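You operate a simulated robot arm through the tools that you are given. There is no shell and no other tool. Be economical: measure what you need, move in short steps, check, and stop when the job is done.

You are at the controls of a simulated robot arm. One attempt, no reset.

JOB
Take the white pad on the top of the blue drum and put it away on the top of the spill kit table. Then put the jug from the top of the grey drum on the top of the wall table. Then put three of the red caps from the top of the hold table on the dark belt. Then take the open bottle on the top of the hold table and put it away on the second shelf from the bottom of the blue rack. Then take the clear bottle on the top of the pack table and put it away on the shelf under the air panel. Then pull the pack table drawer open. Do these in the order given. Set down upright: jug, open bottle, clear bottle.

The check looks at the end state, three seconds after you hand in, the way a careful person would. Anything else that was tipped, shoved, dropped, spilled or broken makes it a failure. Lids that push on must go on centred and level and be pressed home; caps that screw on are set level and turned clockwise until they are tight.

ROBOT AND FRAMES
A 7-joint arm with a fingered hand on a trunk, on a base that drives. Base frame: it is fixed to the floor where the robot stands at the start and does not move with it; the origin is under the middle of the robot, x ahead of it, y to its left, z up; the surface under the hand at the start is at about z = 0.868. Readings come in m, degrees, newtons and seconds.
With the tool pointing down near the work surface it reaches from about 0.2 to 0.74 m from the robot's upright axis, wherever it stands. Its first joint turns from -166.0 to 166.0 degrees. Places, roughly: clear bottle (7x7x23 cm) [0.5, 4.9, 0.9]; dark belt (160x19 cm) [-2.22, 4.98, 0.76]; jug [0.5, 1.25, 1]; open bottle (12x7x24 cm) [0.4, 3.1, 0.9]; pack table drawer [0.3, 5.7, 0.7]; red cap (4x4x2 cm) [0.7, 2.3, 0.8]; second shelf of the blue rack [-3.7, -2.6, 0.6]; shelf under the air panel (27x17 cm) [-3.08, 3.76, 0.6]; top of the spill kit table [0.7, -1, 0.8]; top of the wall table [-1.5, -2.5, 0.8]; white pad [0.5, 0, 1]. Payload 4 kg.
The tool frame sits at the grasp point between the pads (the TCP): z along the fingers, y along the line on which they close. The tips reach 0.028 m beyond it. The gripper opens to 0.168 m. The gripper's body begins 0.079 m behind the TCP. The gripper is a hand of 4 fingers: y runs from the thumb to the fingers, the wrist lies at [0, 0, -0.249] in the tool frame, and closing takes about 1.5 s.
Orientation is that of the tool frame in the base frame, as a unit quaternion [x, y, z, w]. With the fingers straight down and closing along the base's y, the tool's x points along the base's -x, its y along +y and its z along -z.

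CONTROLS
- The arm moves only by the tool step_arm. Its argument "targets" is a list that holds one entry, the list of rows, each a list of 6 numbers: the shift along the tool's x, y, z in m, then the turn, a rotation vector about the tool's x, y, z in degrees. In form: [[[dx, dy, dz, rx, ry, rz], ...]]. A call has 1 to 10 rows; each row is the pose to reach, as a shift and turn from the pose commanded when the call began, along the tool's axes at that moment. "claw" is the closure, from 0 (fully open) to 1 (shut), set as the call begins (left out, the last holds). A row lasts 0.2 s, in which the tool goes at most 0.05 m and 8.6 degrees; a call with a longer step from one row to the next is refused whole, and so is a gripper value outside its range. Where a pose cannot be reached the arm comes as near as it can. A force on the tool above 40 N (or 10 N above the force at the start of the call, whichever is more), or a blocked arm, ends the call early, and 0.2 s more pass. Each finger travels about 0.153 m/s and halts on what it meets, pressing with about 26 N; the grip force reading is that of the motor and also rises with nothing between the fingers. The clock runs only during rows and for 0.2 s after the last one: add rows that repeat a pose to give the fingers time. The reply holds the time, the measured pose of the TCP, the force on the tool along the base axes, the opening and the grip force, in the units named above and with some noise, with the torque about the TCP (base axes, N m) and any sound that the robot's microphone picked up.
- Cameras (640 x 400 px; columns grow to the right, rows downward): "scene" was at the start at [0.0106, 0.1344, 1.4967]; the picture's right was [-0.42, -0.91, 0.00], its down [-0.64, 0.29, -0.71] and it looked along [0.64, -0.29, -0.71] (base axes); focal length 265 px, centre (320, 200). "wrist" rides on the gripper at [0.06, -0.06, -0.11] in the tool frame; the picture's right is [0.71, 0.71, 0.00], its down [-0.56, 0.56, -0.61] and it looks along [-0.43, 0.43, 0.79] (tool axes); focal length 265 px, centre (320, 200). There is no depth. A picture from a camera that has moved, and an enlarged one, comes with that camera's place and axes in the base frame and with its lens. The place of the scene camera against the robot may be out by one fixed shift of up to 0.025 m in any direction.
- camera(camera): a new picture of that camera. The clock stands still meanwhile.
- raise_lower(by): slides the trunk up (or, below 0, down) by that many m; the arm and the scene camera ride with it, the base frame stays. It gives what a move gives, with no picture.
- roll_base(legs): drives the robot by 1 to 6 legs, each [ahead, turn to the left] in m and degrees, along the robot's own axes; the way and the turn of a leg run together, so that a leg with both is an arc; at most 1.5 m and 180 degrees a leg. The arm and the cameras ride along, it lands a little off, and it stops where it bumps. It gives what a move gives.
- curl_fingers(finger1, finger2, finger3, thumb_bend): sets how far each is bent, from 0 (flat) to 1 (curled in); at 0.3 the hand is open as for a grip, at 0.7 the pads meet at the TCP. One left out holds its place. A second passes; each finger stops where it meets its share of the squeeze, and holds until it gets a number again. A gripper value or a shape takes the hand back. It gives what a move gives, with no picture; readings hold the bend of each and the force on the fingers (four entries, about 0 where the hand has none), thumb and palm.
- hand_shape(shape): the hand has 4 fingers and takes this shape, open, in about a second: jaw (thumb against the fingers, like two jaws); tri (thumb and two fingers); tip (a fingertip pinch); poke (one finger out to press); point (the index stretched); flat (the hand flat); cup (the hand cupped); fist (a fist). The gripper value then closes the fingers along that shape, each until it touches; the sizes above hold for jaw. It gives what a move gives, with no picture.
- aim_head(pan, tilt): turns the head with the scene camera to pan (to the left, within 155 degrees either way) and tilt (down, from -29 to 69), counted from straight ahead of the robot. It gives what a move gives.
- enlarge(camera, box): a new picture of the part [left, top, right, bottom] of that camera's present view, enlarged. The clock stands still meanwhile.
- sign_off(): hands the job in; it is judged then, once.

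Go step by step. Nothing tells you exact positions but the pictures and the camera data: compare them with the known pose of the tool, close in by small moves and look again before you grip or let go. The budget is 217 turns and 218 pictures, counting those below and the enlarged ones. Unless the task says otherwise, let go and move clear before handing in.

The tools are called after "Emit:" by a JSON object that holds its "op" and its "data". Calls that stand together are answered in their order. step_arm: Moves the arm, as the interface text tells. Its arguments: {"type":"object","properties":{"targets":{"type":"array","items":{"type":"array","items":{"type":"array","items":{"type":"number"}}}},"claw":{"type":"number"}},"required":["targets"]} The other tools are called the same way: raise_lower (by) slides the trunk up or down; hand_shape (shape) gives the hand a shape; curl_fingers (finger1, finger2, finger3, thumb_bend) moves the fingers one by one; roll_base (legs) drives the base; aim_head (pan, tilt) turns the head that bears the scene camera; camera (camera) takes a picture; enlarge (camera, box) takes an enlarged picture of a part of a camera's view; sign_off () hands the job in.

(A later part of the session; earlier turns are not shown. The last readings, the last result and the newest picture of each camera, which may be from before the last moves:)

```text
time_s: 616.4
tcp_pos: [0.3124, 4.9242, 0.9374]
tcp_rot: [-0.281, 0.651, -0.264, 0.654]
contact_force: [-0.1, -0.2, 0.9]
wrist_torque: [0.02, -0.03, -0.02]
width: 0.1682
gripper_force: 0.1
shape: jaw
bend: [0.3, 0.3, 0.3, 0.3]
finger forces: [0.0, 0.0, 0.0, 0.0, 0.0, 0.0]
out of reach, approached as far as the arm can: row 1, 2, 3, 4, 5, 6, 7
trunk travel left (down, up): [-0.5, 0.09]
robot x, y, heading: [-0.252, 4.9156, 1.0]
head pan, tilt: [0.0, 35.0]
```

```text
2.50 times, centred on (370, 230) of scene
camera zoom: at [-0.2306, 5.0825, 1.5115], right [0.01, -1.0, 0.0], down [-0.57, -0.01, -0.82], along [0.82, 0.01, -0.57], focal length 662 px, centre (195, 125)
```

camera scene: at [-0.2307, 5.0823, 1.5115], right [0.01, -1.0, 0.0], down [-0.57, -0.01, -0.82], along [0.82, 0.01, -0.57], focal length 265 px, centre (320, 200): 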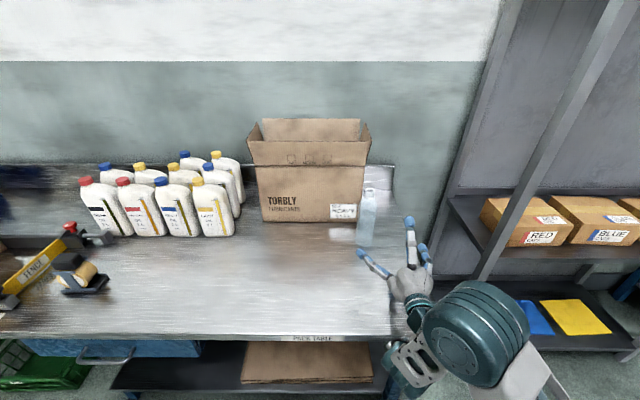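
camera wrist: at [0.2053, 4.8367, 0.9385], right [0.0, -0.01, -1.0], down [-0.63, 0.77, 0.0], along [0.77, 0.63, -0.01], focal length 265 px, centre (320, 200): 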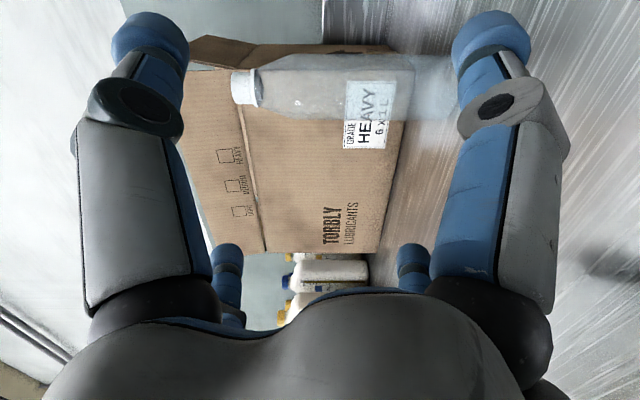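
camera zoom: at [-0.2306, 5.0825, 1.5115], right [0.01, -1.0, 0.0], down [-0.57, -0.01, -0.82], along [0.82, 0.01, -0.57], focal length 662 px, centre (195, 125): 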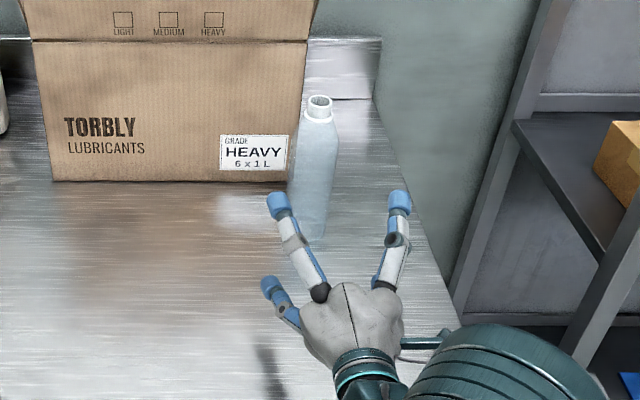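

Aligned: bottle axis ≈(0.50, 4.923) and two fingers pass each side. I drive 0.1 m closer, then reach forward.

Emit:
{"op": "roll_base", "data": {"legs": [[0.1, 0]]}}

Emit:
{"op": "step_arm", "data": {"targets": [[[0, 0, 0.02, 0, 0, 0], [0, 0, 0.04, 0, 0, 0], [0, 0, 0.055, 0, 0, 0], [0, 0, 0.055, 0, 0, 0]]]}}

Emit:
{"op": "camera", "data": {"camera": "wrist"}}

```text
time_s: 617.6
tcp_pos: [0.413, 4.9258, 0.9373]
tcp_rot: [-0.279, 0.651, -0.264, 0.654]
contact_force: [-1.1, -0.6, 0.0]
wrist_torque: [-0.03, 0.0, 0.02]
width: 0.1682
gripper_force: 0.2
shape: jaw
bend: [0.3, 0.3, 0.3, 0.3]
finger forces: [0.1, 0.0, 0.0, 0.0, 0.0, 0.0]
trunk travel left (down, up): [-0.5, 0.09]
robot x, y, heading: [-0.1534, 4.9131, 0.5]
head pan, tilt: [0.0, 35.0]
```

```text
time_s: 618.6
tcp_pos: [0.4684, 4.9258, 0.9374]
tcp_rot: [-0.279, 0.651, -0.265, 0.654]
contact_force: [-0.5, 0.1, 0.2]
wrist_torque: [-0.01, 0.01, -0.01]
width: 0.168
gripper_force: 0.0
shape: jaw
bend: [0.3, 0.3, 0.3, 0.3]
finger forces: [0.1, 0.1, 0.0, 0.0, 0.1, 0.0]
trunk travel left (down, up): [-0.5, 0.09]
robot x, y, heading: [-0.1509, 4.9131, 0.5]
head pan, tilt: [0.0, 35.0]
```

```text
47 pictures are left
camera wrist: at [0.3621, 4.838, 0.938], right [0.0, 0.0, -1.0], down [-0.63, 0.78, 0.0], along [0.78, 0.63, -0.01], focal length 265 px, centre (320, 200)
```

wrist: 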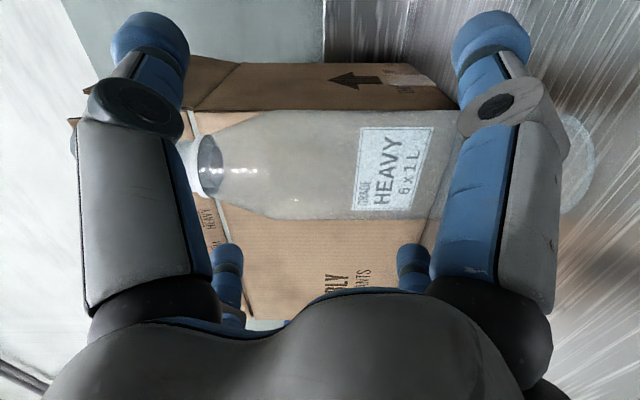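

Bottle axis at (0.507, 4.927). I advance the last 38 mm and close the jaw.

Emit:
{"op": "step_arm", "data": {"targets": [[[0, 0, 0.015, 0, 0, 0], [0, 0, 0.03, 0, 0, 0], [0, 0, 0.038, 0, 0, 0], [0, 0, 0.038, 0, 0, 0]]]}}

Emit:
{"op": "step_arm", "data": {"targets": [[[0, 0, 0, 0, 0, 0], [0, 0, 0, 0, 0, 0], [0, 0, 0, 0, 0, 0], [0, 0, 0, 0, 0, 0], [0, 0, 0, 0, 0, 0], [0, 0, 0, 0, 0, 0], [0, 0, 0, 0, 0, 0]]], "claw": 1}}

Emit:
{"op": "camera", "data": {"camera": "wrist"}}

```text
time_s: 619.6
tcp_pos: [0.5073, 4.9262, 0.9356]
tcp_rot: [-0.279, 0.651, -0.263, 0.655]
contact_force: [-0.8, 0.9, -0.5]
wrist_torque: [0.02, -0.02, 0.0]
width: 0.1681
gripper_force: 0.1
shape: jaw
bend: [0.3, 0.3, 0.3, 0.3]
finger forces: [0.0, 0.0, 0.0, 0.0, 0.0, 0.1]
trunk travel left (down, up): [-0.5, 0.09]
robot x, y, heading: [-0.1509, 4.9143, 0.9]
head pan, tilt: [0.0, 35.0]
```

```text
time_s: 621.2
tcp_pos: [0.5081, 4.9275, 0.936]
tcp_rot: [-0.279, 0.651, -0.264, 0.655]
contact_force: [1.3, 0.3, 2.3]
wrist_torque: [0.03, -0.01, 0.02]
width: 0.0685
gripper_force: 26.0
shape: jaw
bend: [0.81, 0.81, 0.8, 0.41]
finger forces: [29.2, 29.4, 26.5, 0.0, 26.2, 0.1]
trunk travel left (down, up): [-0.5, 0.09]
robot x, y, heading: [-0.1526, 4.9133, 0.5]
head pan, tilt: [0.0, 35.0]
```

```text
46 pictures are left
camera wrist: at [0.4003, 4.839, 0.9379], right [0.0, 0.0, -1.0], down [-0.63, 0.78, 0.0], along [0.78, 0.63, -0.01], focal length 265 px, centre (320, 200)
```

wrist: 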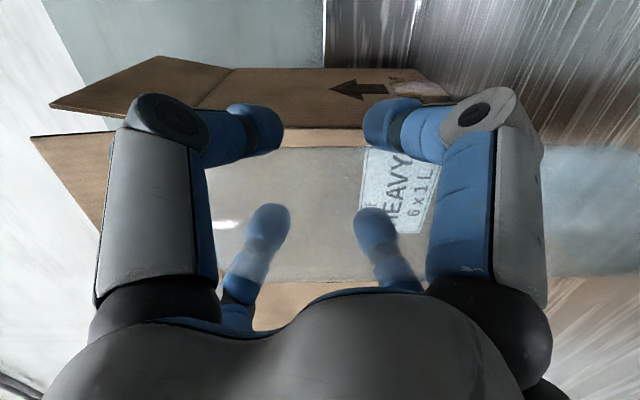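

Even four-finger grip. I lift the bottle straight up by 6 cm and check.

Emit:
{"op": "step_arm", "data": {"targets": [[[-0.007, -0.007, 0, 0, 0, 0], [-0.015, -0.015, 0, 0, 0, 0], [-0.028, -0.028, 0, 0, 0, 0], [-0.042, -0.042, 0, 0, 0, 0], [-0.042, -0.042, 0, 0, 0, 0]]]}}

Emit:
{"op": "enlarge", "data": {"camera": "scene", "box": [300, 150, 440, 310]}}

```text
time_s: 622.4
tcp_pos: [0.5068, 4.9264, 0.9963]
tcp_rot: [-0.28, 0.651, -0.264, 0.654]
contact_force: [-0.7, 0.2, -0.5]
wrist_torque: [-0.03, -0.01, 0.0]
width: 0.0683
gripper_force: 25.9
shape: jaw
bend: [0.81, 0.81, 0.8, 0.41]
finger forces: [29.0, 29.0, 26.6, 0.0, 26.2, 0.0]
trunk travel left (down, up): [-0.5, 0.09]
robot x, y, heading: [-0.1513, 4.9155, 0.8]
head pan, tilt: [0.0, 35.0]
```

```text
2.50 times, centred on (370, 230) of scene
camera zoom: at [-0.129, 5.0836, 1.5115], right [0.01, -1.0, 0.0], down [-0.57, -0.01, -0.82], along [0.82, 0.01, -0.57], focal length 662 px, centre (195, 125)
```

zoom: 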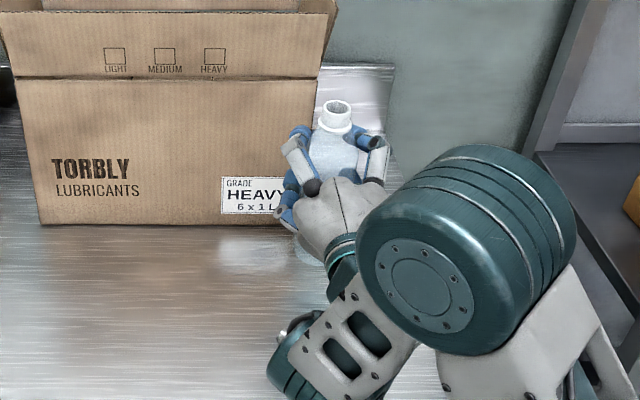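

The clear bottle is held upright. I retract the arm and drive round toward the air panel side, going by the open floor south of the filling bench.

Emit:
{"op": "step_arm", "data": {"targets": [[[0, 0, -0.03, 0, 0, 0], [0, 0, -0.06, 0, 0, 0], [0, 0, -0.09, 0, 0, 0], [0, 0, -0.12, 0, 0, 0]]]}}

Emit:
{"op": "roll_base", "data": {"legs": [[-0.65, 0], [0, -98], [1.4, 0], [1.4, 0], [1.45, 0]]}}

Emit:
{"op": "aim_head", "data": {"pan": -75, "tilt": 20}}

Emit:
{"op": "camera", "data": {"camera": "scene"}}

```text
time_s: 623.4
tcp_pos: [0.3869, 4.9229, 0.9956]
tcp_rot: [-0.279, 0.652, -0.264, 0.654]
contact_force: [0.1, 0.0, 0.0]
wrist_torque: [0.02, 0.0, -0.02]
width: 0.0684
gripper_force: 25.8
shape: jaw
bend: [0.81, 0.81, 0.8, 0.41]
finger forces: [29.4, 29.5, 27.0, 0.0, 26.3, 0.0]
trunk travel left (down, up): [-0.5, 0.09]
robot x, y, heading: [-0.1507, 4.9137, 0.9]
head pan, tilt: [0.0, 35.0]
```

```text
time_s: 651.1
tcp_pos: [-1.2535, 0.1418, 0.9965]
tcp_rot: [-0.293, -0.646, 0.66, -0.247]
contact_force: [-0.6, 1.1, -0.4]
wrist_torque: [0.01, 0.0, -0.03]
width: 0.0679
gripper_force: 26.0
shape: jaw
bend: [0.81, 0.81, 0.8, 0.41]
finger forces: [30.0, 30.1, 27.3, 0.0, 26.8, 0.1]
trunk travel left (down, up): [-0.5, 0.09]
robot x, y, heading: [-1.2098, 0.6799, -94.6]
head pan, tilt: [0.0, 35.0]
```

```text
time_s: 652.5
tcp_pos: [-1.2538, 0.1424, 0.9961]
tcp_rot: [-0.293, -0.646, 0.661, -0.246]
contact_force: [-0.7, -0.4, -0.2]
wrist_torque: [0.04, -0.02, -0.01]
width: 0.068
gripper_force: 26.0
shape: jaw
bend: [0.81, 0.81, 0.8, 0.41]
finger forces: [30.0, 30.1, 27.3, 0.0, 26.8, 0.0]
trunk travel left (down, up): [-0.5, 0.09]
robot x, y, heading: [-1.2118, 0.6827, -94.4]
head pan, tilt: [-75.0, 20.0]
```

```text
44 pictures are left
camera scene: at [-1.1375, 0.7159, 1.5353], right [-0.18, 0.98, 0.0], down [0.34, 0.06, -0.94], along [-0.92, -0.17, -0.34], focal length 265 px, centre (320, 200)
```

scene: 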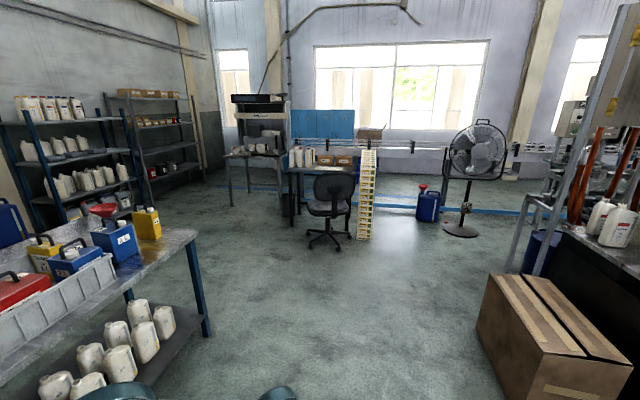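

The floor to the west is open. I drive to about (−3.2, 0.7) and look north toward the air panel.

Emit:
{"op": "roll_base", "data": {"legs": [[0, -85.5], [1.0, 0], [1.0, 0]]}}

Emit:
{"op": "aim_head", "data": {"pan": -85, "tilt": 20}}

Emit:
{"op": "camera", "data": {"camera": "scene"}}

```text
time_s: 666.3
tcp_pos: [-3.7621, 0.7485, 0.9956]
tcp_rot: [0.655, 0.271, -0.65, -0.272]
contact_force: [-0.4, 0.1, -0.7]
wrist_torque: [0.05, -0.01, 0.01]
width: 0.0681
gripper_force: 26.5
shape: jaw
bend: [0.81, 0.81, 0.8, 0.41]
finger forces: [30.4, 30.5, 27.5, 0.0, 27.0, 0.0]
trunk travel left (down, up): [-0.5, 0.09]
robot x, y, heading: [-3.2215, 0.7397, 179.1]
head pan, tilt: [-75.0, 20.0]
```

```text
time_s: 667.0
tcp_pos: [-3.7619, 0.7463, 0.995]
tcp_rot: [0.655, 0.272, -0.651, -0.272]
contact_force: [0.1, 0.2, -0.3]
wrist_torque: [0.01, 0.0, -0.01]
width: 0.0684
gripper_force: 25.7
shape: jaw
bend: [0.81, 0.81, 0.8, 0.41]
finger forces: [30.4, 30.5, 27.5, 0.1, 27.1, 0.0]
trunk travel left (down, up): [-0.5, 0.09]
robot x, y, heading: [-3.2219, 0.7377, 179.3]
head pan, tilt: [-85.0, 20.0]
```

```text
43 pictures are left
camera scene: at [-3.1746, 0.6741, 1.5353], right [1.0, 0.07, 0.0], down [0.03, -0.34, -0.94], along [-0.07, 0.94, -0.34], focal length 265 px, centre (320, 200)
```

scene: 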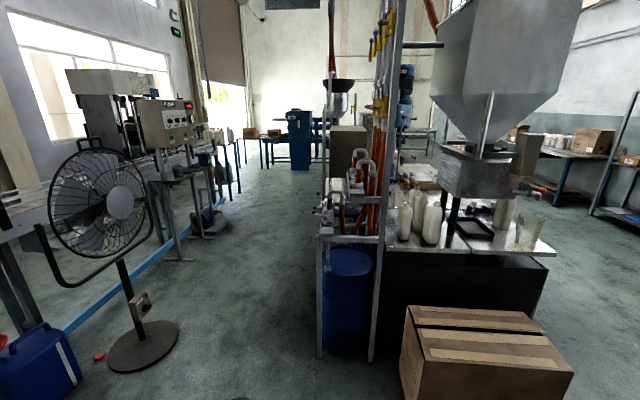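

The aisle between the fan and the pipe rack is about 1 m wide at x≈−3.8. I drive into it, northward, then look toward the panel.

Emit:
{"op": "roll_base", "data": {"legs": [[0.58, 0], [0, -89.3], [1.1, 0], [1.1, 0]]}}

Emit:
{"op": "aim_head", "data": {"pan": -55, "tilt": 30}}

Emit:
{"op": "camera", "data": {"camera": "scene"}}

```text
time_s: 669.0
tcp_pos: [-4.0258, 0.7464, 0.9975]
tcp_rot: [0.653, 0.274, -0.653, -0.27]
contact_force: [1.1, -0.8, 0.2]
wrist_torque: [0.0, -0.05, 0.01]
width: 0.068
gripper_force: 25.8
shape: jaw
bend: [0.81, 0.81, 0.8, 0.41]
finger forces: [30.5, 30.7, 27.6, 0.0, 27.1, 0.1]
trunk travel left (down, up): [-0.5, 0.09]
robot x, y, heading: [-3.4889, 0.7421, 179.4]
head pan, tilt: [-85.0, 20.0]
stopped in leg 1: the robot was blocked; the commanded pose is now the measured one
```

```text
time_s: 669.9
tcp_pos: [-4.0258, 0.7457, 0.9961]
tcp_rot: [0.654, 0.274, -0.651, -0.269]
contact_force: [-0.2, 0.0, 0.6]
wrist_torque: [-0.02, 0.01, 0.03]
width: 0.0684
gripper_force: 25.9
shape: jaw
bend: [0.81, 0.81, 0.8, 0.41]
finger forces: [30.6, 30.7, 27.6, 0.0, 27.1, 0.0]
trunk travel left (down, up): [-0.5, 0.09]
robot x, y, heading: [-3.4883, 0.7406, 179.6]
head pan, tilt: [-55.0, 30.0]
```

```text
42 pictures are left
camera scene: at [-3.4828, 0.6591, 1.5193], right [0.82, 0.57, 0.0], down [0.28, -0.41, -0.87], along [-0.49, 0.71, -0.5], focal length 265 px, centre (320, 200)
```

scene: 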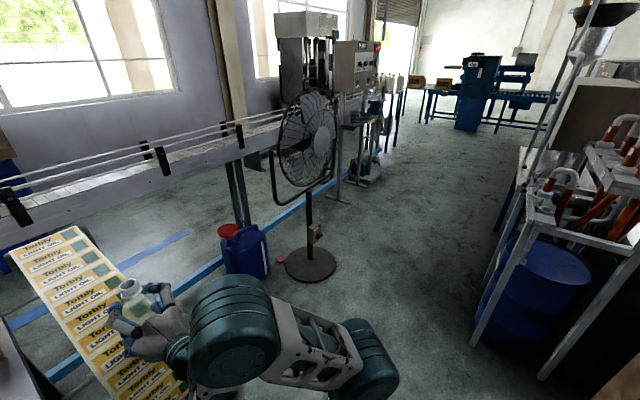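

I was blocked: the hand came up against the tall label stand at about (−4.05, 0.73). I back off at once and look at it.

Emit:
{"op": "roll_base", "data": {"legs": [[-0.3, 0]]}}

Emit:
{"op": "aim_head", "data": {"pan": 0, "tilt": 25}}

Emit:
{"op": "camera", "data": {"camera": "scene"}}

```text
time_s: 672.0
tcp_pos: [-3.7243, 0.7423, 0.9962]
tcp_rot: [0.654, 0.275, -0.652, -0.269]
contact_force: [-0.2, 0.0, -0.4]
wrist_torque: [0.0, -0.03, 0.01]
width: 0.068
gripper_force: 26.2
shape: jaw
bend: [0.81, 0.81, 0.8, 0.41]
finger forces: [30.7, 30.7, 27.7, 0.0, 27.1, 0.0]
trunk travel left (down, up): [-0.5, 0.09]
robot x, y, heading: [-3.1862, 0.7379, 179.7]
head pan, tilt: [-55.0, 30.0]
```

```text
time_s: 673.2
tcp_pos: [-3.7252, 0.7425, 0.9961]
tcp_rot: [0.654, 0.274, -0.652, -0.269]
contact_force: [-0.4, 0.6, -0.2]
wrist_torque: [0.01, -0.02, -0.01]
width: 0.0679
gripper_force: 26.1
shape: jaw
bend: [0.81, 0.81, 0.8, 0.41]
finger forces: [30.6, 30.7, 27.6, 0.1, 27.0, 0.0]
trunk travel left (down, up): [-0.5, 0.09]
robot x, y, heading: [-3.1856, 0.7447, 179.9]
head pan, tilt: [0.0, 25.0]
```

```text
41 pictures are left
camera scene: at [-3.2215, 0.5834, 1.5272], right [0.01, 1.0, 0.0], down [0.42, 0.0, -0.91], along [-0.91, 0.0, -0.42], focal length 265 px, centre (320, 200)
```

scene: 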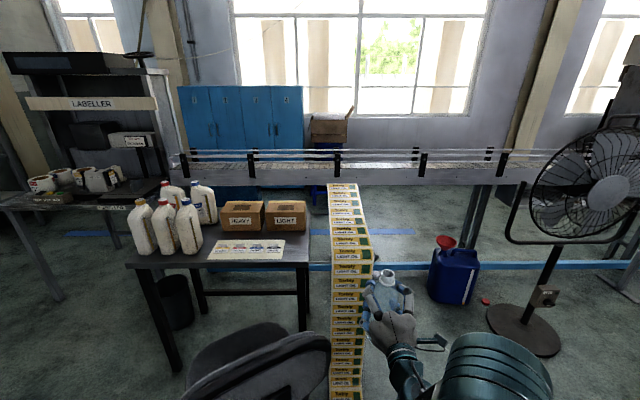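

I probably touched the chair beside me, not hard; the stand is still upright. I take a diagonal path between the fan and the pipe rack instead.

Emit:
{"op": "roll_base", "data": {"legs": [[0, -61.9], [0.6, 0], [0.5, 0], [0, -28]]}}

Emit:
{"op": "aim_head", "data": {"pan": -30, "tilt": 25}}

Emit:
{"op": "camera", "data": {"camera": "scene"}}

```text
time_s: 683.2
tcp_pos: [-3.7006, 2.2424, 0.9962]
tcp_rot: [0.658, -0.265, -0.275, -0.649]
contact_force: [0.2, 0.0, 0.3]
wrist_torque: [0.0, -0.01, 0.01]
width: 0.068
gripper_force: 26.2
shape: jaw
bend: [0.81, 0.81, 0.8, 0.41]
finger forces: [30.9, 30.9, 27.7, 0.1, 27.3, 0.0]
trunk travel left (down, up): [-0.5, 0.09]
robot x, y, heading: [-3.6982, 1.6994, 90.3]
head pan, tilt: [0.0, 25.0]
```

```text
time_s: 684.2
tcp_pos: [-3.7018, 2.243, 0.995]
tcp_rot: [0.658, -0.265, -0.273, -0.65]
contact_force: [-0.1, 0.4, -0.4]
wrist_torque: [0.01, 0.0, 0.02]
width: 0.0682
gripper_force: 26.3
shape: jaw
bend: [0.81, 0.81, 0.8, 0.41]
finger forces: [30.9, 30.9, 27.7, 0.0, 27.2, 0.0]
trunk travel left (down, up): [-0.5, 0.09]
robot x, y, heading: [-3.6956, 1.7026, 90.4]
head pan, tilt: [-30.0, 25.0]
```

```text
40 pictures are left
camera scene: at [-3.8185, 1.727, 1.5272], right [0.87, -0.49, 0.0], down [-0.21, -0.37, -0.91], along [0.45, 0.79, -0.42], focal length 265 px, centre (320, 200)
```

scene: 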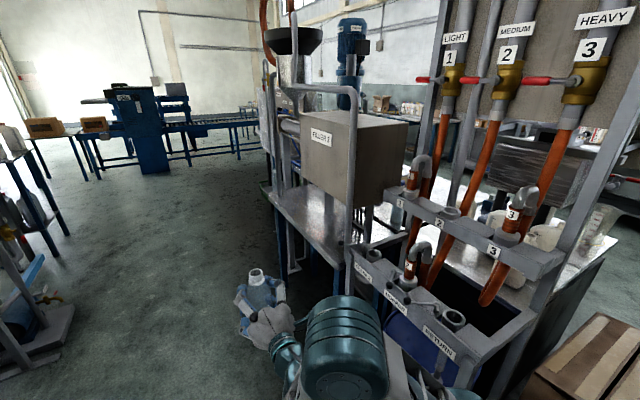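

The valve manifold is on the right; ahead the aisle is open. I drive on to about (−3.85, 3.7) and look right for the shelf.

Emit:
{"op": "roll_base", "data": {"legs": [[0, 4], [1.0, 0], [1.02, 0]]}}

Emit:
{"op": "aim_head", "data": {"pan": -80, "tilt": 35}}

Emit:
{"op": "camera", "data": {"camera": "scene"}}

```text
time_s: 694.7
tcp_pos: [-3.8392, 4.2534, 0.9963]
tcp_rot: [0.662, -0.255, -0.285, -0.645]
contact_force: [-0.1, 0.0, -0.7]
wrist_torque: [0.02, 0.01, 0.01]
width: 0.068
gripper_force: 26.1
shape: jaw
bend: [0.81, 0.81, 0.8, 0.41]
finger forces: [31.0, 31.0, 27.7, 0.0, 27.3, 0.1]
trunk travel left (down, up): [-0.5, 0.09]
robot x, y, heading: [-3.8152, 3.7159, 92.2]
head pan, tilt: [-30.0, 25.0]
```

```text
time_s: 695.9
tcp_pos: [-3.8387, 4.2531, 0.996]
tcp_rot: [0.662, -0.254, -0.284, -0.645]
contact_force: [-1.0, -0.2, 0.0]
wrist_torque: [-0.03, -0.02, 0.0]
width: 0.0682
gripper_force: 26.2
shape: jaw
bend: [0.81, 0.81, 0.8, 0.41]
finger forces: [31.0, 31.0, 27.7, 0.0, 27.3, 0.0]
trunk travel left (down, up): [-0.5, 0.09]
robot x, y, heading: [-3.8164, 3.7164, 92.1]
head pan, tilt: [-80.0, 35.0]
```

```text
39 pictures are left
camera scene: at [-3.8973, 3.6718, 1.5115], right [0.21, -0.98, 0.0], down [-0.56, -0.12, -0.82], along [0.8, 0.17, -0.57], focal length 265 px, centre (320, 200)
```

scene: 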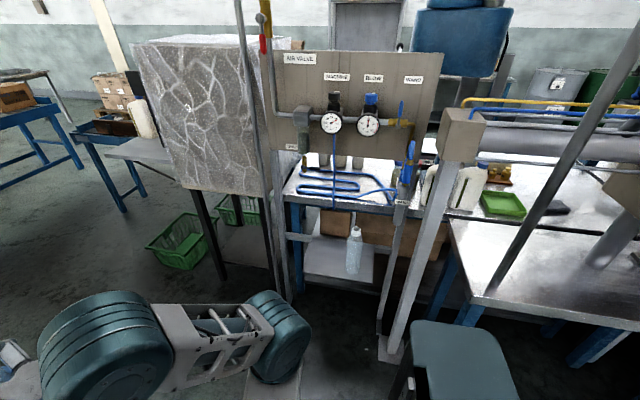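

I see the air panel; below it, between two posts, is the small shelf already holding one clear bottle. I zoom in.

Emit:
{"op": "enlarge", "data": {"camera": "scene", "box": [260, 160, 430, 310]}}

```text
2.67 times, centred on (345, 235) of scene
camera zoom: at [-3.8973, 3.6718, 1.5115], right [0.21, -0.98, 0.0], down [-0.56, -0.12, -0.82], along [0.8, 0.17, -0.57], focal length 706 px, centre (253, 107)
```

zoom: 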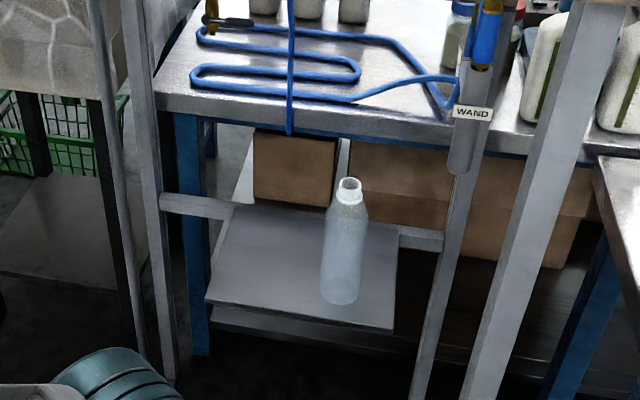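

The shelf spans y≈3.61–3.89, x≈−3.19 to −2.98, with a bottle at y≈3.69; the free place is y≈3.825. I lower the trunk 12 cm and turn to face it.

Emit:
{"op": "raise_lower", "data": {"by": -0.12}}

Emit:
{"op": "roll_base", "data": {"legs": [[0, -92.1]]}}

Emit:
{"op": "aim_head", "data": {"pan": 5, "tilt": 40}}

Emit:
{"op": "camera", "data": {"camera": "scene"}}

```text
time_s: 697.4
tcp_pos: [-3.8387, 4.2536, 0.8767]
tcp_rot: [0.662, -0.254, -0.284, -0.645]
contact_force: [-0.6, -0.2, -1.0]
wrist_torque: [0.01, -0.02, -0.01]
width: 0.0683
gripper_force: 25.9
shape: jaw
bend: [0.81, 0.81, 0.8, 0.41]
finger forces: [31.1, 31.0, 27.8, 0.1, 27.4, 0.0]
trunk travel left (down, up): [-0.38, 0.21]
robot x, y, heading: [-3.8198, 3.7112, 92.1]
head pan, tilt: [-80.0, 35.0]
```

```text
time_s: 701.7
tcp_pos: [-3.2789, 3.714, 0.8757]
tcp_rot: [-0.276, 0.654, -0.267, 0.652]
contact_force: [-0.5, -0.4, 0.3]
wrist_torque: [-0.03, -0.01, 0.04]
width: 0.068
gripper_force: 25.9
shape: jaw
bend: [0.81, 0.81, 0.8, 0.41]
finger forces: [31.1, 31.1, 27.9, 0.0, 27.4, 0.0]
trunk travel left (down, up): [-0.38, 0.21]
robot x, y, heading: [-3.8197, 3.7144, -0.1]
head pan, tilt: [-80.0, 35.0]
```

```text
time_s: 703.2
tcp_pos: [-3.2786, 3.7144, 0.8754]
tcp_rot: [-0.276, 0.653, -0.269, 0.652]
contact_force: [0.4, -1.3, -0.5]
wrist_torque: [0.01, 0.02, -0.01]
width: 0.0679
gripper_force: 25.6
shape: jaw
bend: [0.81, 0.81, 0.8, 0.41]
finger forces: [31.1, 31.2, 27.8, 0.0, 27.4, 0.0]
trunk travel left (down, up): [-0.38, 0.21]
robot x, y, heading: [-3.8186, 3.7109, -0.1]
head pan, tilt: [5.0, 40.0]
```

```text
37 pictures are left
camera scene: at [-3.7978, 3.8896, 1.3839], right [0.09, -1.0, 0.0], down [-0.64, -0.06, -0.77], along [0.76, 0.07, -0.64], focal length 265 px, centre (320, 200)
```

scene: 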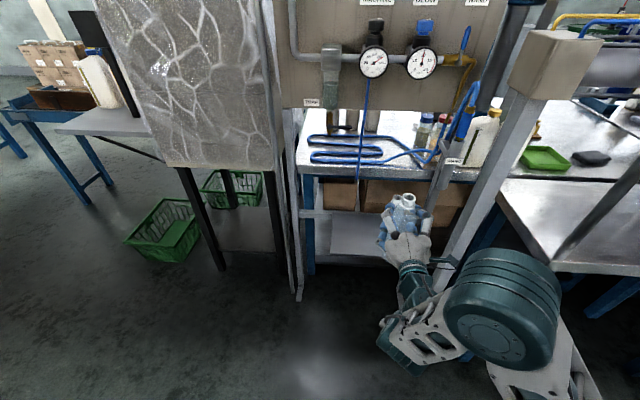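

Now I shift the bottle left to y≈3.825, still in front of the shelf, and zoom.

Emit:
{"op": "step_arm", "data": {"targets": [[[-0.026, 0.026, 0, 0, 0, 0], [-0.052, 0.052, 0, 0, 0, 0], [-0.078, 0.077, 0, 0, 0, 0], [-0.078, 0.077, 0, 0, 0, 0]]]}}

Emit:
{"op": "enlarge", "data": {"camera": "scene", "box": [280, 150, 460, 310]}}

Emit:
{"op": "camera", "data": {"camera": "wrist"}}

```text
time_s: 704.2
tcp_pos: [-3.275, 3.8232, 0.8786]
tcp_rot: [-0.278, 0.655, -0.266, 0.651]
contact_force: [-0.6, -0.3, 0.5]
wrist_torque: [-0.01, 0.04, -0.03]
width: 0.0678
gripper_force: 26.0
shape: jaw
bend: [0.81, 0.81, 0.8, 0.41]
finger forces: [32.8, 32.7, 28.9, 0.0, 28.5, 0.0]
out of reach, approached as far as the arm can: row 1, 2, 3, 4
trunk travel left (down, up): [-0.38, 0.21]
robot x, y, heading: [-3.821, 3.7111, -0.3]
head pan, tilt: [5.0, 40.0]
```

```text
2.50 times, centred on (370, 230) of scene
camera zoom: at [-3.7978, 3.8899, 1.3839], right [0.09, -1.0, 0.0], down [-0.64, -0.06, -0.77], along [0.76, 0.07, -0.64], focal length 662 px, centre (195, 125)
```

zoom: 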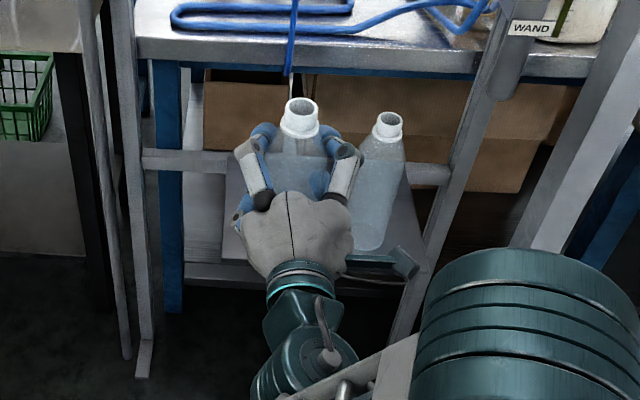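

```text
35 pictures are left
camera wrist: at [-3.3835, 3.738, 0.881], right [-0.01, 0.0, -1.0], down [-0.62, 0.78, 0.0], along [0.78, 0.62, -0.01], focal length 265 px, centre (320, 200)
```

wrist: 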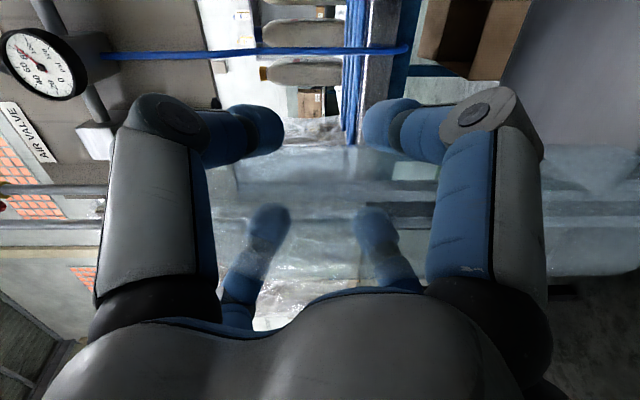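

The shelf is at z≈0.61; the other bottle at about (−3.13, 3.68). I lower the trunk 10 cm and drive 12 cm forward.

Emit:
{"op": "raise_lower", "data": {"by": -0.1}}

Emit:
{"op": "roll_base", "data": {"legs": [[0.12, 0.3]]}}

Emit:
{"op": "enlarge", "data": {"camera": "scene", "box": [280, 130, 460, 290]}}

```text
time_s: 705.6
tcp_pos: [-3.275, 3.8247, 0.7784]
tcp_rot: [-0.278, 0.655, -0.266, 0.65]
contact_force: [0.5, -0.3, 0.1]
wrist_torque: [0.03, 0.02, 0.03]
width: 0.0679
gripper_force: 26.0
shape: jaw
bend: [0.81, 0.81, 0.8, 0.41]
finger forces: [32.8, 32.5, 28.8, 0.1, 28.6, 0.1]
trunk travel left (down, up): [-0.28, 0.31]
robot x, y, heading: [-3.8167, 3.7162, -0.2]
head pan, tilt: [5.0, 40.0]
```

```text
time_s: 706.8
tcp_pos: [-3.1529, 3.8263, 0.7781]
tcp_rot: [-0.279, 0.654, -0.265, 0.651]
contact_force: [0.1, -0.1, 0.4]
wrist_torque: [-0.01, 0.01, 0.01]
width: 0.0675
gripper_force: 25.5
shape: jaw
bend: [0.81, 0.81, 0.8, 0.41]
finger forces: [32.8, 32.6, 28.8, 0.0, 28.5, 0.1]
trunk travel left (down, up): [-0.28, 0.31]
robot x, y, heading: [-3.6988, 3.7136, 0.2]
head pan, tilt: [5.0, 40.0]
```

```text
2.50 times, centred on (370, 210) of scene
camera zoom: at [-3.6762, 3.8899, 1.2839], right [0.09, -1.0, 0.0], down [-0.64, -0.06, -0.77], along [0.76, 0.07, -0.64], focal length 662 px, centre (195, 175)
```

zoom: 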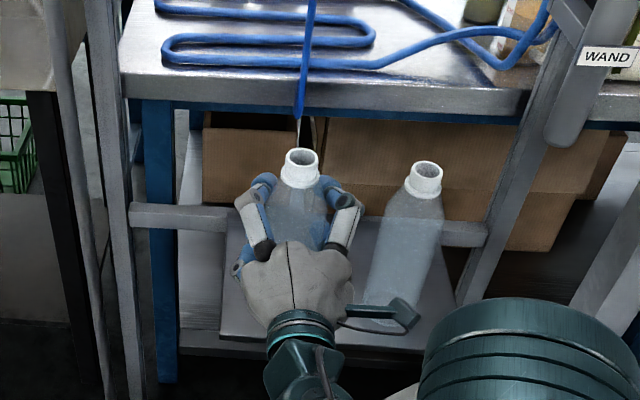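

Clear on all sides. I drive 5 cm more, so the bottle comes over the middle of the shelf, then lower.

Emit:
{"op": "roll_base", "data": {"legs": [[0.05, 0]]}}

Emit:
{"op": "step_arm", "data": {"targets": [[[0.004, 0.004, 0, 0, 0, 0], [0.008, 0.008, 0, 0, 0, 0], [0.012, 0.012, 0, 0, 0, 0], [0.012, 0.012, 0, 0, 0, 0]]]}}

Emit:
{"op": "enlarge", "data": {"camera": "scene", "box": [280, 130, 460, 290]}}

```text
time_s: 707.8
tcp_pos: [-3.1034, 3.8276, 0.7783]
tcp_rot: [-0.278, 0.655, -0.264, 0.651]
contact_force: [-0.2, 0.0, -0.2]
wrist_torque: [0.0, -0.02, -0.01]
width: 0.0678
gripper_force: 25.9
shape: jaw
bend: [0.81, 0.81, 0.8, 0.41]
finger forces: [32.8, 32.7, 28.8, 0.0, 28.6, 0.0]
trunk travel left (down, up): [-0.28, 0.31]
robot x, y, heading: [-3.648, 3.7127, 0.4]
head pan, tilt: [5.0, 40.0]
```

```text
time_s: 708.8
tcp_pos: [-3.1003, 3.8256, 0.7619]
tcp_rot: [-0.28, 0.656, -0.263, 0.65]
contact_force: [0.3, -0.8, 0.2]
wrist_torque: [0.01, 0.03, -0.02]
width: 0.0677
gripper_force: 25.8
shape: jaw
bend: [0.81, 0.81, 0.8, 0.41]
finger forces: [32.8, 32.7, 28.8, 0.0, 28.5, 0.0]
out of reach, approached as far as the arm can: row 3, 4
trunk travel left (down, up): [-0.28, 0.31]
robot x, y, heading: [-3.6506, 3.7144, 0.2]
head pan, tilt: [5.0, 40.0]
```

```text
2.50 times, centred on (370, 210) of scene
camera zoom: at [-3.626, 3.8902, 1.2839], right [0.09, -1.0, 0.0], down [-0.64, -0.06, -0.77], along [0.76, 0.07, -0.64], focal length 662 px, centre (195, 175)
```

zoom: 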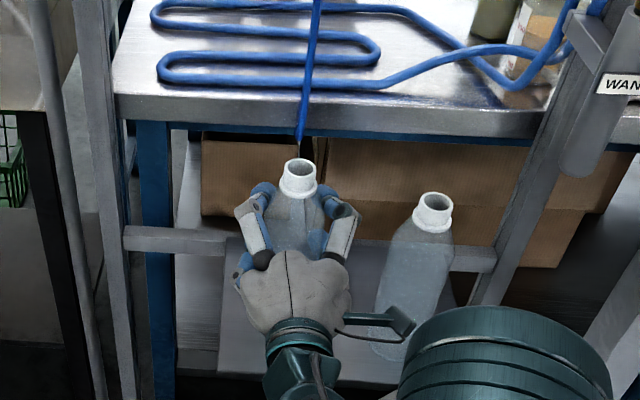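

The arm is at its limit downward here, so I lower with the trunk in small amounts.

Emit:
{"op": "raise_lower", "data": {"by": -0.008}}

```text
time_s: 709.3
tcp_pos: [-3.1001, 3.8271, 0.7541]
tcp_rot: [-0.28, 0.656, -0.265, 0.649]
contact_force: [-0.1, 0.3, 0.0]
wrist_torque: [-0.02, 0.0, -0.02]
width: 0.0678
gripper_force: 26.4
shape: jaw
bend: [0.81, 0.81, 0.8, 0.41]
finger forces: [32.8, 32.7, 28.8, 0.0, 28.6, 0.0]
trunk travel left (down, up): [-0.272, 0.318]
robot x, y, heading: [-3.647, 3.7132, 0.2]
head pan, tilt: [5.0, 40.0]
```

Emit:
{"op": "raise_lower", "data": {"by": -0.006}}

```text
time_s: 709.9
tcp_pos: [-3.1005, 3.8269, 0.7489]
tcp_rot: [-0.28, 0.656, -0.265, 0.649]
contact_force: [-0.8, -0.8, -0.2]
wrist_torque: [-0.03, 0.01, -0.02]
width: 0.0677
gripper_force: 25.7
shape: jaw
bend: [0.81, 0.81, 0.8, 0.41]
finger forces: [32.8, 32.7, 28.8, 0.0, 28.5, 0.0]
trunk travel left (down, up): [-0.266, 0.324]
robot x, y, heading: [-3.6487, 3.7139, -0.0]
head pan, tilt: [5.0, 40.0]
```

Emit:
{"op": "raise_lower", "data": {"by": -0.006}}

Emit:
{"op": "enlarge", "data": {"camera": "scene", "box": [320, 170, 420, 290]}}

```text
time_s: 710.4
tcp_pos: [-3.1012, 3.8268, 0.7436]
tcp_rot: [-0.28, 0.656, -0.264, 0.649]
contact_force: [0.4, 0.3, -0.5]
wrist_torque: [-0.01, 0.0, 0.01]
width: 0.0678
gripper_force: 26.0
shape: jaw
bend: [0.81, 0.81, 0.8, 0.41]
finger forces: [32.9, 32.7, 28.9, 0.1, 28.5, 0.1]
trunk travel left (down, up): [-0.26, 0.33]
robot x, y, heading: [-3.6479, 3.716, 0.3]
head pan, tilt: [5.0, 40.0]
```

```text
3.33 times, centred on (370, 230) of scene
camera zoom: at [-3.626, 3.8902, 1.2639], right [0.09, -1.0, 0.0], down [-0.64, -0.06, -0.77], along [0.76, 0.07, -0.64], focal length 883 px, centre (153, 100)
```

zoom: 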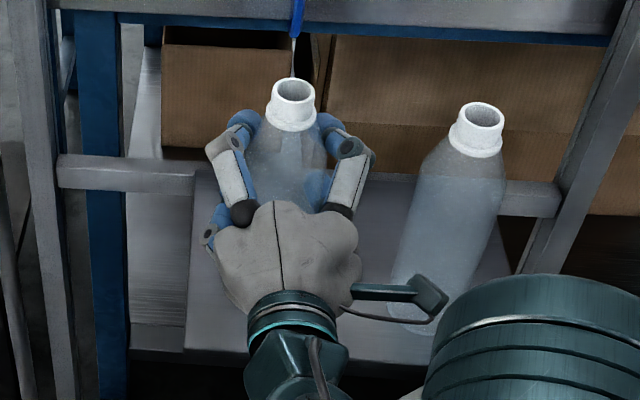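

Bottle tops are nearly level with each other, so contact is near.

Emit:
{"op": "raise_lower", "data": {"by": -0.005}}

```text
time_s: 711.0
tcp_pos: [-3.1009, 3.8275, 0.7369]
tcp_rot: [-0.281, 0.656, -0.264, 0.649]
contact_force: [-0.5, 0.1, 0.3]
wrist_torque: [-0.07, 0.01, -0.03]
width: 0.0677
gripper_force: 26.1
shape: jaw
bend: [0.81, 0.81, 0.8, 0.41]
finger forces: [32.8, 32.7, 28.7, 0.0, 28.6, 0.0]
trunk travel left (down, up): [-0.255, 0.335]
robot x, y, heading: [-3.6497, 3.7179, -0.0]
head pan, tilt: [5.0, 40.0]
```

Emit:
{"op": "raise_lower", "data": {"by": -0.005}}

```text
time_s: 711.5
tcp_pos: [-3.1017, 3.8264, 0.736]
tcp_rot: [-0.278, 0.655, -0.264, 0.652]
contact_force: [1.1, -0.7, 16.5]
wrist_torque: [0.21, 0.14, -0.01]
width: 0.0679
gripper_force: 26.1
shape: jaw
bend: [0.81, 0.81, 0.8, 0.41]
finger forces: [36.3, 38.2, 27.9, 0.0, 29.6, 0.1]
trunk travel left (down, up): [-0.25, 0.34]
robot x, y, heading: [-3.6446, 3.7143, -0.0]
head pan, tilt: [5.0, 40.0]
```

Contact. I ease up 3 mm and open the jaw partway.

Emit:
{"op": "raise_lower", "data": {"by": 0.003}}

Emit:
{"op": "step_arm", "data": {"targets": [[[0, 0, 0, 0, 0, 0], [0, 0, 0, 0, 0, 0], [0, 0, 0, 0, 0, 0], [0, 0, 0, 0, 0, 0]]], "claw": 0.4}}

Emit:
{"op": "camera", "data": {"camera": "wrist"}}

Emit:
{"op": "enlarge", "data": {"camera": "scene", "box": [320, 170, 420, 290]}}

```text
time_s: 712.0
tcp_pos: [-3.1016, 3.828, 0.7365]
tcp_rot: [-0.28, 0.656, -0.264, 0.65]
contact_force: [1.2, -0.3, 8.6]
wrist_torque: [0.25, -0.15, 0.0]
width: 0.0678
gripper_force: 25.8
shape: jaw
bend: [0.81, 0.81, 0.8, 0.41]
finger forces: [34.9, 37.6, 27.1, 0.1, 28.9, 0.0]
trunk travel left (down, up): [-0.253, 0.337]
robot x, y, heading: [-3.6463, 3.7155, 0.1]
head pan, tilt: [5.0, 40.0]
```

```text
time_s: 713.0
tcp_pos: [-3.101, 3.8277, 0.7359]
tcp_rot: [-0.28, 0.656, -0.265, 0.649]
contact_force: [-1.1, 0.5, -0.9]
wrist_torque: [0.0, 0.0, 0.02]
width: 0.0999
gripper_force: 0.0
shape: jaw
bend: [0.3, 0.3, 0.3, 0.3]
finger forces: [0.0, 0.0, 0.1, 0.0, 0.0, 0.0]
trunk travel left (down, up): [-0.253, 0.337]
robot x, y, heading: [-3.6484, 3.7169, 0.2]
head pan, tilt: [5.0, 40.0]
```

```text
31 pictures are left
camera wrist: at [-3.2081, 3.74, 0.7384], right [-0.02, 0.0, -1.0], down [-0.63, 0.78, 0.01], along [0.78, 0.63, -0.02], focal length 265 px, centre (320, 200)
```

wrist: 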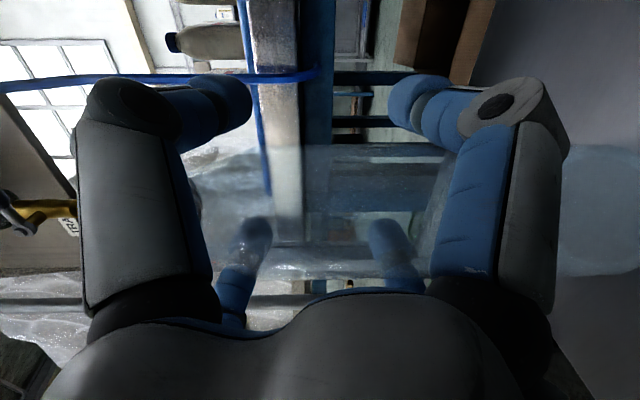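

```text
3.33 times, centred on (370, 230) of scene
camera zoom: at [-3.626, 3.8902, 1.2569], right [0.09, -1.0, 0.0], down [-0.64, -0.06, -0.77], along [0.76, 0.07, -0.64], focal length 883 px, centre (153, 100)
```

zoom: 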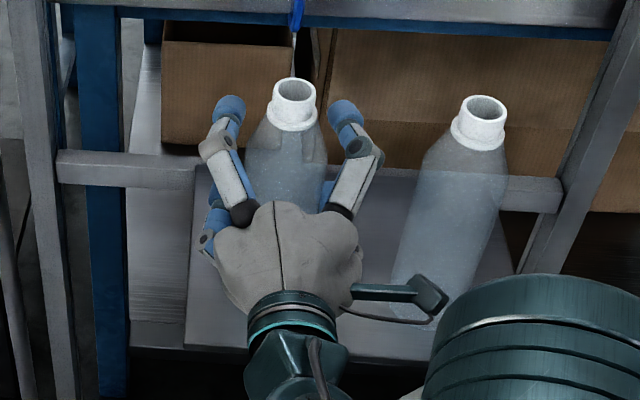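

The bottle stands free. I open slightly more and back straight out.

Emit:
{"op": "step_arm", "data": {"targets": [[[0, 0, 0, 0, 0, 0], [0, 0, 0, 0, 0, 0], [0, 0, 0, 0, 0, 0]]], "claw": 0.2}}

Emit:
{"op": "roll_base", "data": {"legs": [[-0.2, 0]]}}

Emit:
{"op": "camera", "data": {"camera": "scene"}}

```text
time_s: 713.8
tcp_pos: [-3.1016, 3.8273, 0.7357]
tcp_rot: [-0.28, 0.656, -0.264, 0.649]
contact_force: [0.5, -0.4, -0.1]
wrist_torque: [0.01, 0.02, -0.01]
width: 0.1341
gripper_force: 0.0
shape: jaw
bend: [0.23, 0.23, 0.23, 0.23]
finger forces: [0.1, 0.0, 0.1, 0.1, 0.0, 0.1]
trunk travel left (down, up): [-0.253, 0.337]
robot x, y, heading: [-3.6468, 3.7168, 0.2]
head pan, tilt: [5.0, 40.0]
```

```text
time_s: 715.4
tcp_pos: [-3.2969, 3.8277, 0.7362]
tcp_rot: [-0.28, 0.656, -0.263, 0.65]
contact_force: [0.3, 0.0, 0.6]
wrist_torque: [0.02, 0.0, -0.03]
width: 0.1341
gripper_force: 0.1
shape: jaw
bend: [0.23, 0.23, 0.23, 0.23]
finger forces: [0.0, 0.1, 0.1, 0.0, 0.0, 0.0]
trunk travel left (down, up): [-0.253, 0.337]
robot x, y, heading: [-3.8425, 3.7158, 0.4]
head pan, tilt: [5.0, 40.0]
```

```text
29 pictures are left
camera scene: at [-3.8223, 3.8893, 1.2569], right [0.09, -1.0, 0.0], down [-0.64, -0.06, -0.77], along [0.76, 0.07, -0.64], focal length 265 px, centre (320, 200)
```

scene: 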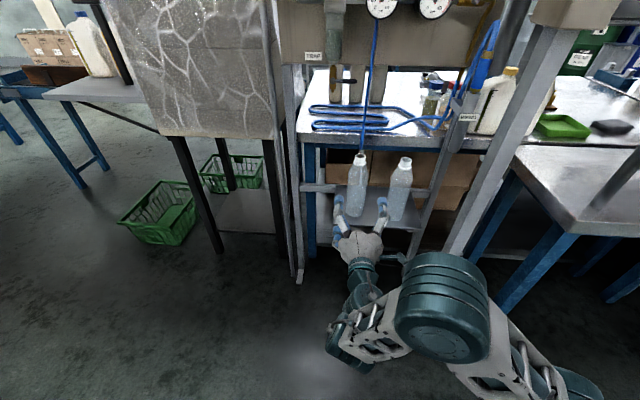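

Both clear bottles stand on the shelf. Now the drawer of the pack table: I back off a little, turn and return along the same path.

Emit:
{"op": "raise_lower", "data": {"by": 0.25}}

Emit:
{"op": "roll_base", "data": {"legs": [[-0.12, 0], [0, -83], [1.0, 0], [1.0, 0]]}}

```text
time_s: 718.0
tcp_pos: [-3.2967, 3.8268, 0.9858]
tcp_rot: [-0.281, 0.656, -0.264, 0.649]
contact_force: [-0.5, 0.2, -0.2]
wrist_torque: [0.01, 0.0, -0.01]
width: 0.1339
gripper_force: 0.1
shape: jaw
bend: [0.23, 0.23, 0.23, 0.23]
finger forces: [0.0, 0.0, 0.0, 0.0, 0.0, 0.0]
trunk travel left (down, up): [-0.503, 0.087]
robot x, y, heading: [-3.8418, 3.7174, 0.4]
head pan, tilt: [5.0, 40.0]
```

```text
time_s: 732.3
tcp_pos: [-3.4355, 1.2013, 0.9863]
tcp_rot: [0.213, 0.68, -0.623, 0.322]
contact_force: [-0.7, -0.9, 0.4]
wrist_torque: [-0.01, -0.02, 0.01]
width: 0.1341
gripper_force: 0.1
shape: jaw
bend: [0.23, 0.23, 0.23, 0.23]
finger forces: [0.1, 0.1, 0.0, 0.1, 0.1, 0.0]
trunk travel left (down, up): [-0.503, 0.087]
robot x, y, heading: [-3.6288, 1.7238, -80.9]
head pan, tilt: [5.0, 40.0]
```

Emit:
{"op": "roll_base", "data": {"legs": [[0, 17.8], [1.05, 0], [0, 63], [1.0, 0], [0.95, 0], [0, 82]]}}

```text
time_s: 754.4
tcp_pos: [-1.2733, 1.3716, 0.9861]
tcp_rot: [-0.649, 0.298, 0.239, 0.658]
contact_force: [0.3, -0.7, -0.5]
wrist_torque: [0.0, 0.01, 0.01]
width: 0.134
gripper_force: 0.0
shape: jaw
bend: [0.23, 0.23, 0.23, 0.23]
finger forces: [0.0, 0.1, 0.0, 0.1, 0.1, 0.2]
trunk travel left (down, up): [-0.503, 0.087]
robot x, y, heading: [-1.2162, 0.819, 84.4]
head pan, tilt: [5.0, 40.0]
```

Emit:
{"op": "roll_base", "data": {"legs": [[1.5, 0], [1.5, 0], [1.5, 0], [0.3, 0], [0, -84.4]]}}

Emit:
{"op": "aim_head", "data": {"pan": 0, "tilt": 35}}

Emit:
{"op": "camera", "data": {"camera": "scene"}}

```text
time_s: 781.2
tcp_pos: [-0.0766, 5.6991, 0.9851]
tcp_rot: [-0.275, 0.658, -0.27, 0.647]
contact_force: [0.6, 0.9, 0.0]
wrist_torque: [0.03, -0.01, 0.03]
width: 0.1342
gripper_force: 0.0
shape: jaw
bend: [0.23, 0.23, 0.23, 0.23]
finger forces: [0.0, 0.0, 0.1, 0.0, 0.0, 0.0]
trunk travel left (down, up): [-0.503, 0.087]
robot x, y, heading: [-0.6292, 5.5985, -0.5]
head pan, tilt: [5.0, 40.0]
```

```text
time_s: 781.9
tcp_pos: [-0.0759, 5.6999, 0.9853]
tcp_rot: [-0.274, 0.658, -0.269, 0.647]
contact_force: [0.1, -0.9, 0.1]
wrist_torque: [-0.01, 0.01, 0.0]
width: 0.1343
gripper_force: 0.0
shape: jaw
bend: [0.23, 0.23, 0.23, 0.23]
finger forces: [0.0, 0.1, 0.0, 0.0, 0.0, 0.0]
trunk travel left (down, up): [-0.503, 0.087]
robot x, y, heading: [-0.625, 5.599, -1.0]
head pan, tilt: [0.0, 35.0]
```

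```text
28 pictures are left
camera scene: at [-0.5971, 5.765, 1.5144], right [-0.01, -1.0, 0.0], down [-0.57, 0.01, -0.82], along [0.82, -0.01, -0.57], focal length 265 px, centre (320, 200)
```

scene: 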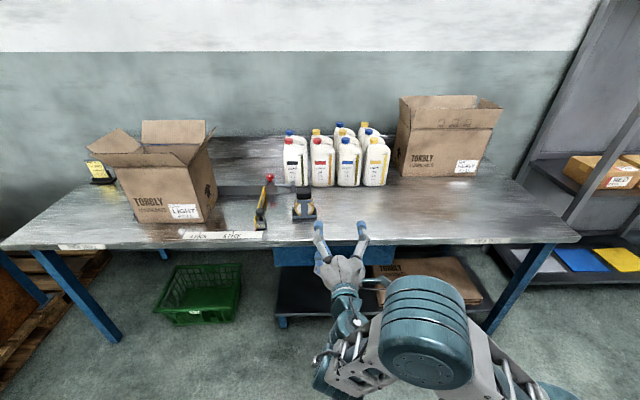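

The drawer front is under the table top, just behind the hand. I lower the trunk to handle height and look with both cameras.

Emit:
{"op": "raise_lower", "data": {"by": -0.25}}

Emit:
{"op": "camera", "data": {"camera": "wrist"}}

Emit:
{"op": "enlarge", "data": {"camera": "scene", "box": [240, 180, 440, 330]}}

```text
time_s: 784.4
tcp_pos: [-0.0767, 5.7004, 0.7363]
tcp_rot: [-0.275, 0.658, -0.27, 0.647]
contact_force: [-0.2, 0.3, -0.4]
wrist_torque: [-0.03, -0.03, -0.01]
width: 0.134
gripper_force: 0.0
shape: jaw
bend: [0.23, 0.23, 0.23, 0.23]
finger forces: [0.0, 0.1, 0.0, 0.1, 0.0, 0.0]
trunk travel left (down, up): [-0.253, 0.337]
robot x, y, heading: [-0.6235, 5.5941, -0.9]
head pan, tilt: [0.0, 35.0]
```

```text
27 pictures are left
camera wrist: at [-0.1851, 5.6145, 0.7386], right [-0.02, 0.0, -1.0], down [-0.61, 0.79, 0.01], along [0.79, 0.61, -0.02], focal length 265 px, centre (320, 200)
```

wrist: 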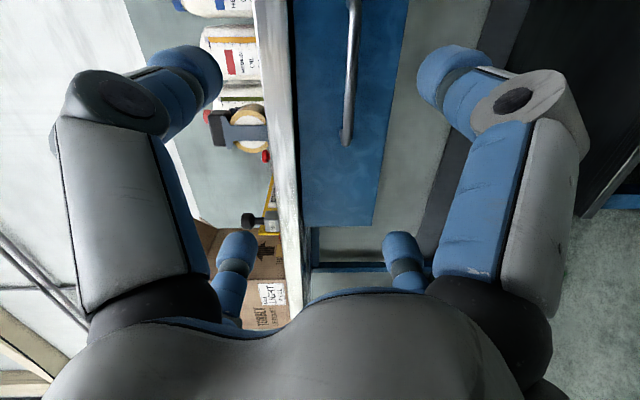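

```text
2.67 times, centred on (340, 255) of scene
camera zoom: at [-0.5971, 5.765, 1.2645], right [-0.01, -1.0, 0.0], down [-0.57, 0.01, -0.82], along [0.82, -0.01, -0.57], focal length 706 px, centre (267, 53)
```

zoom: 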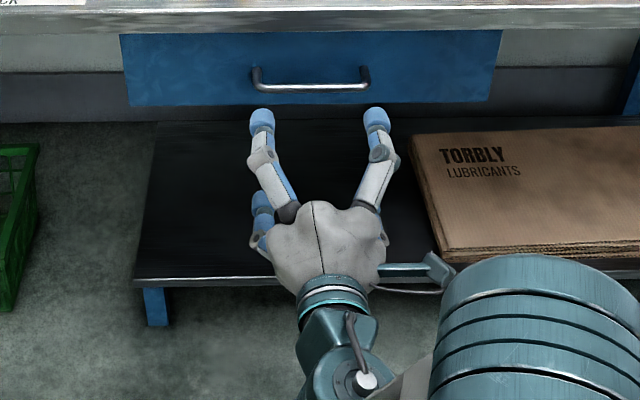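

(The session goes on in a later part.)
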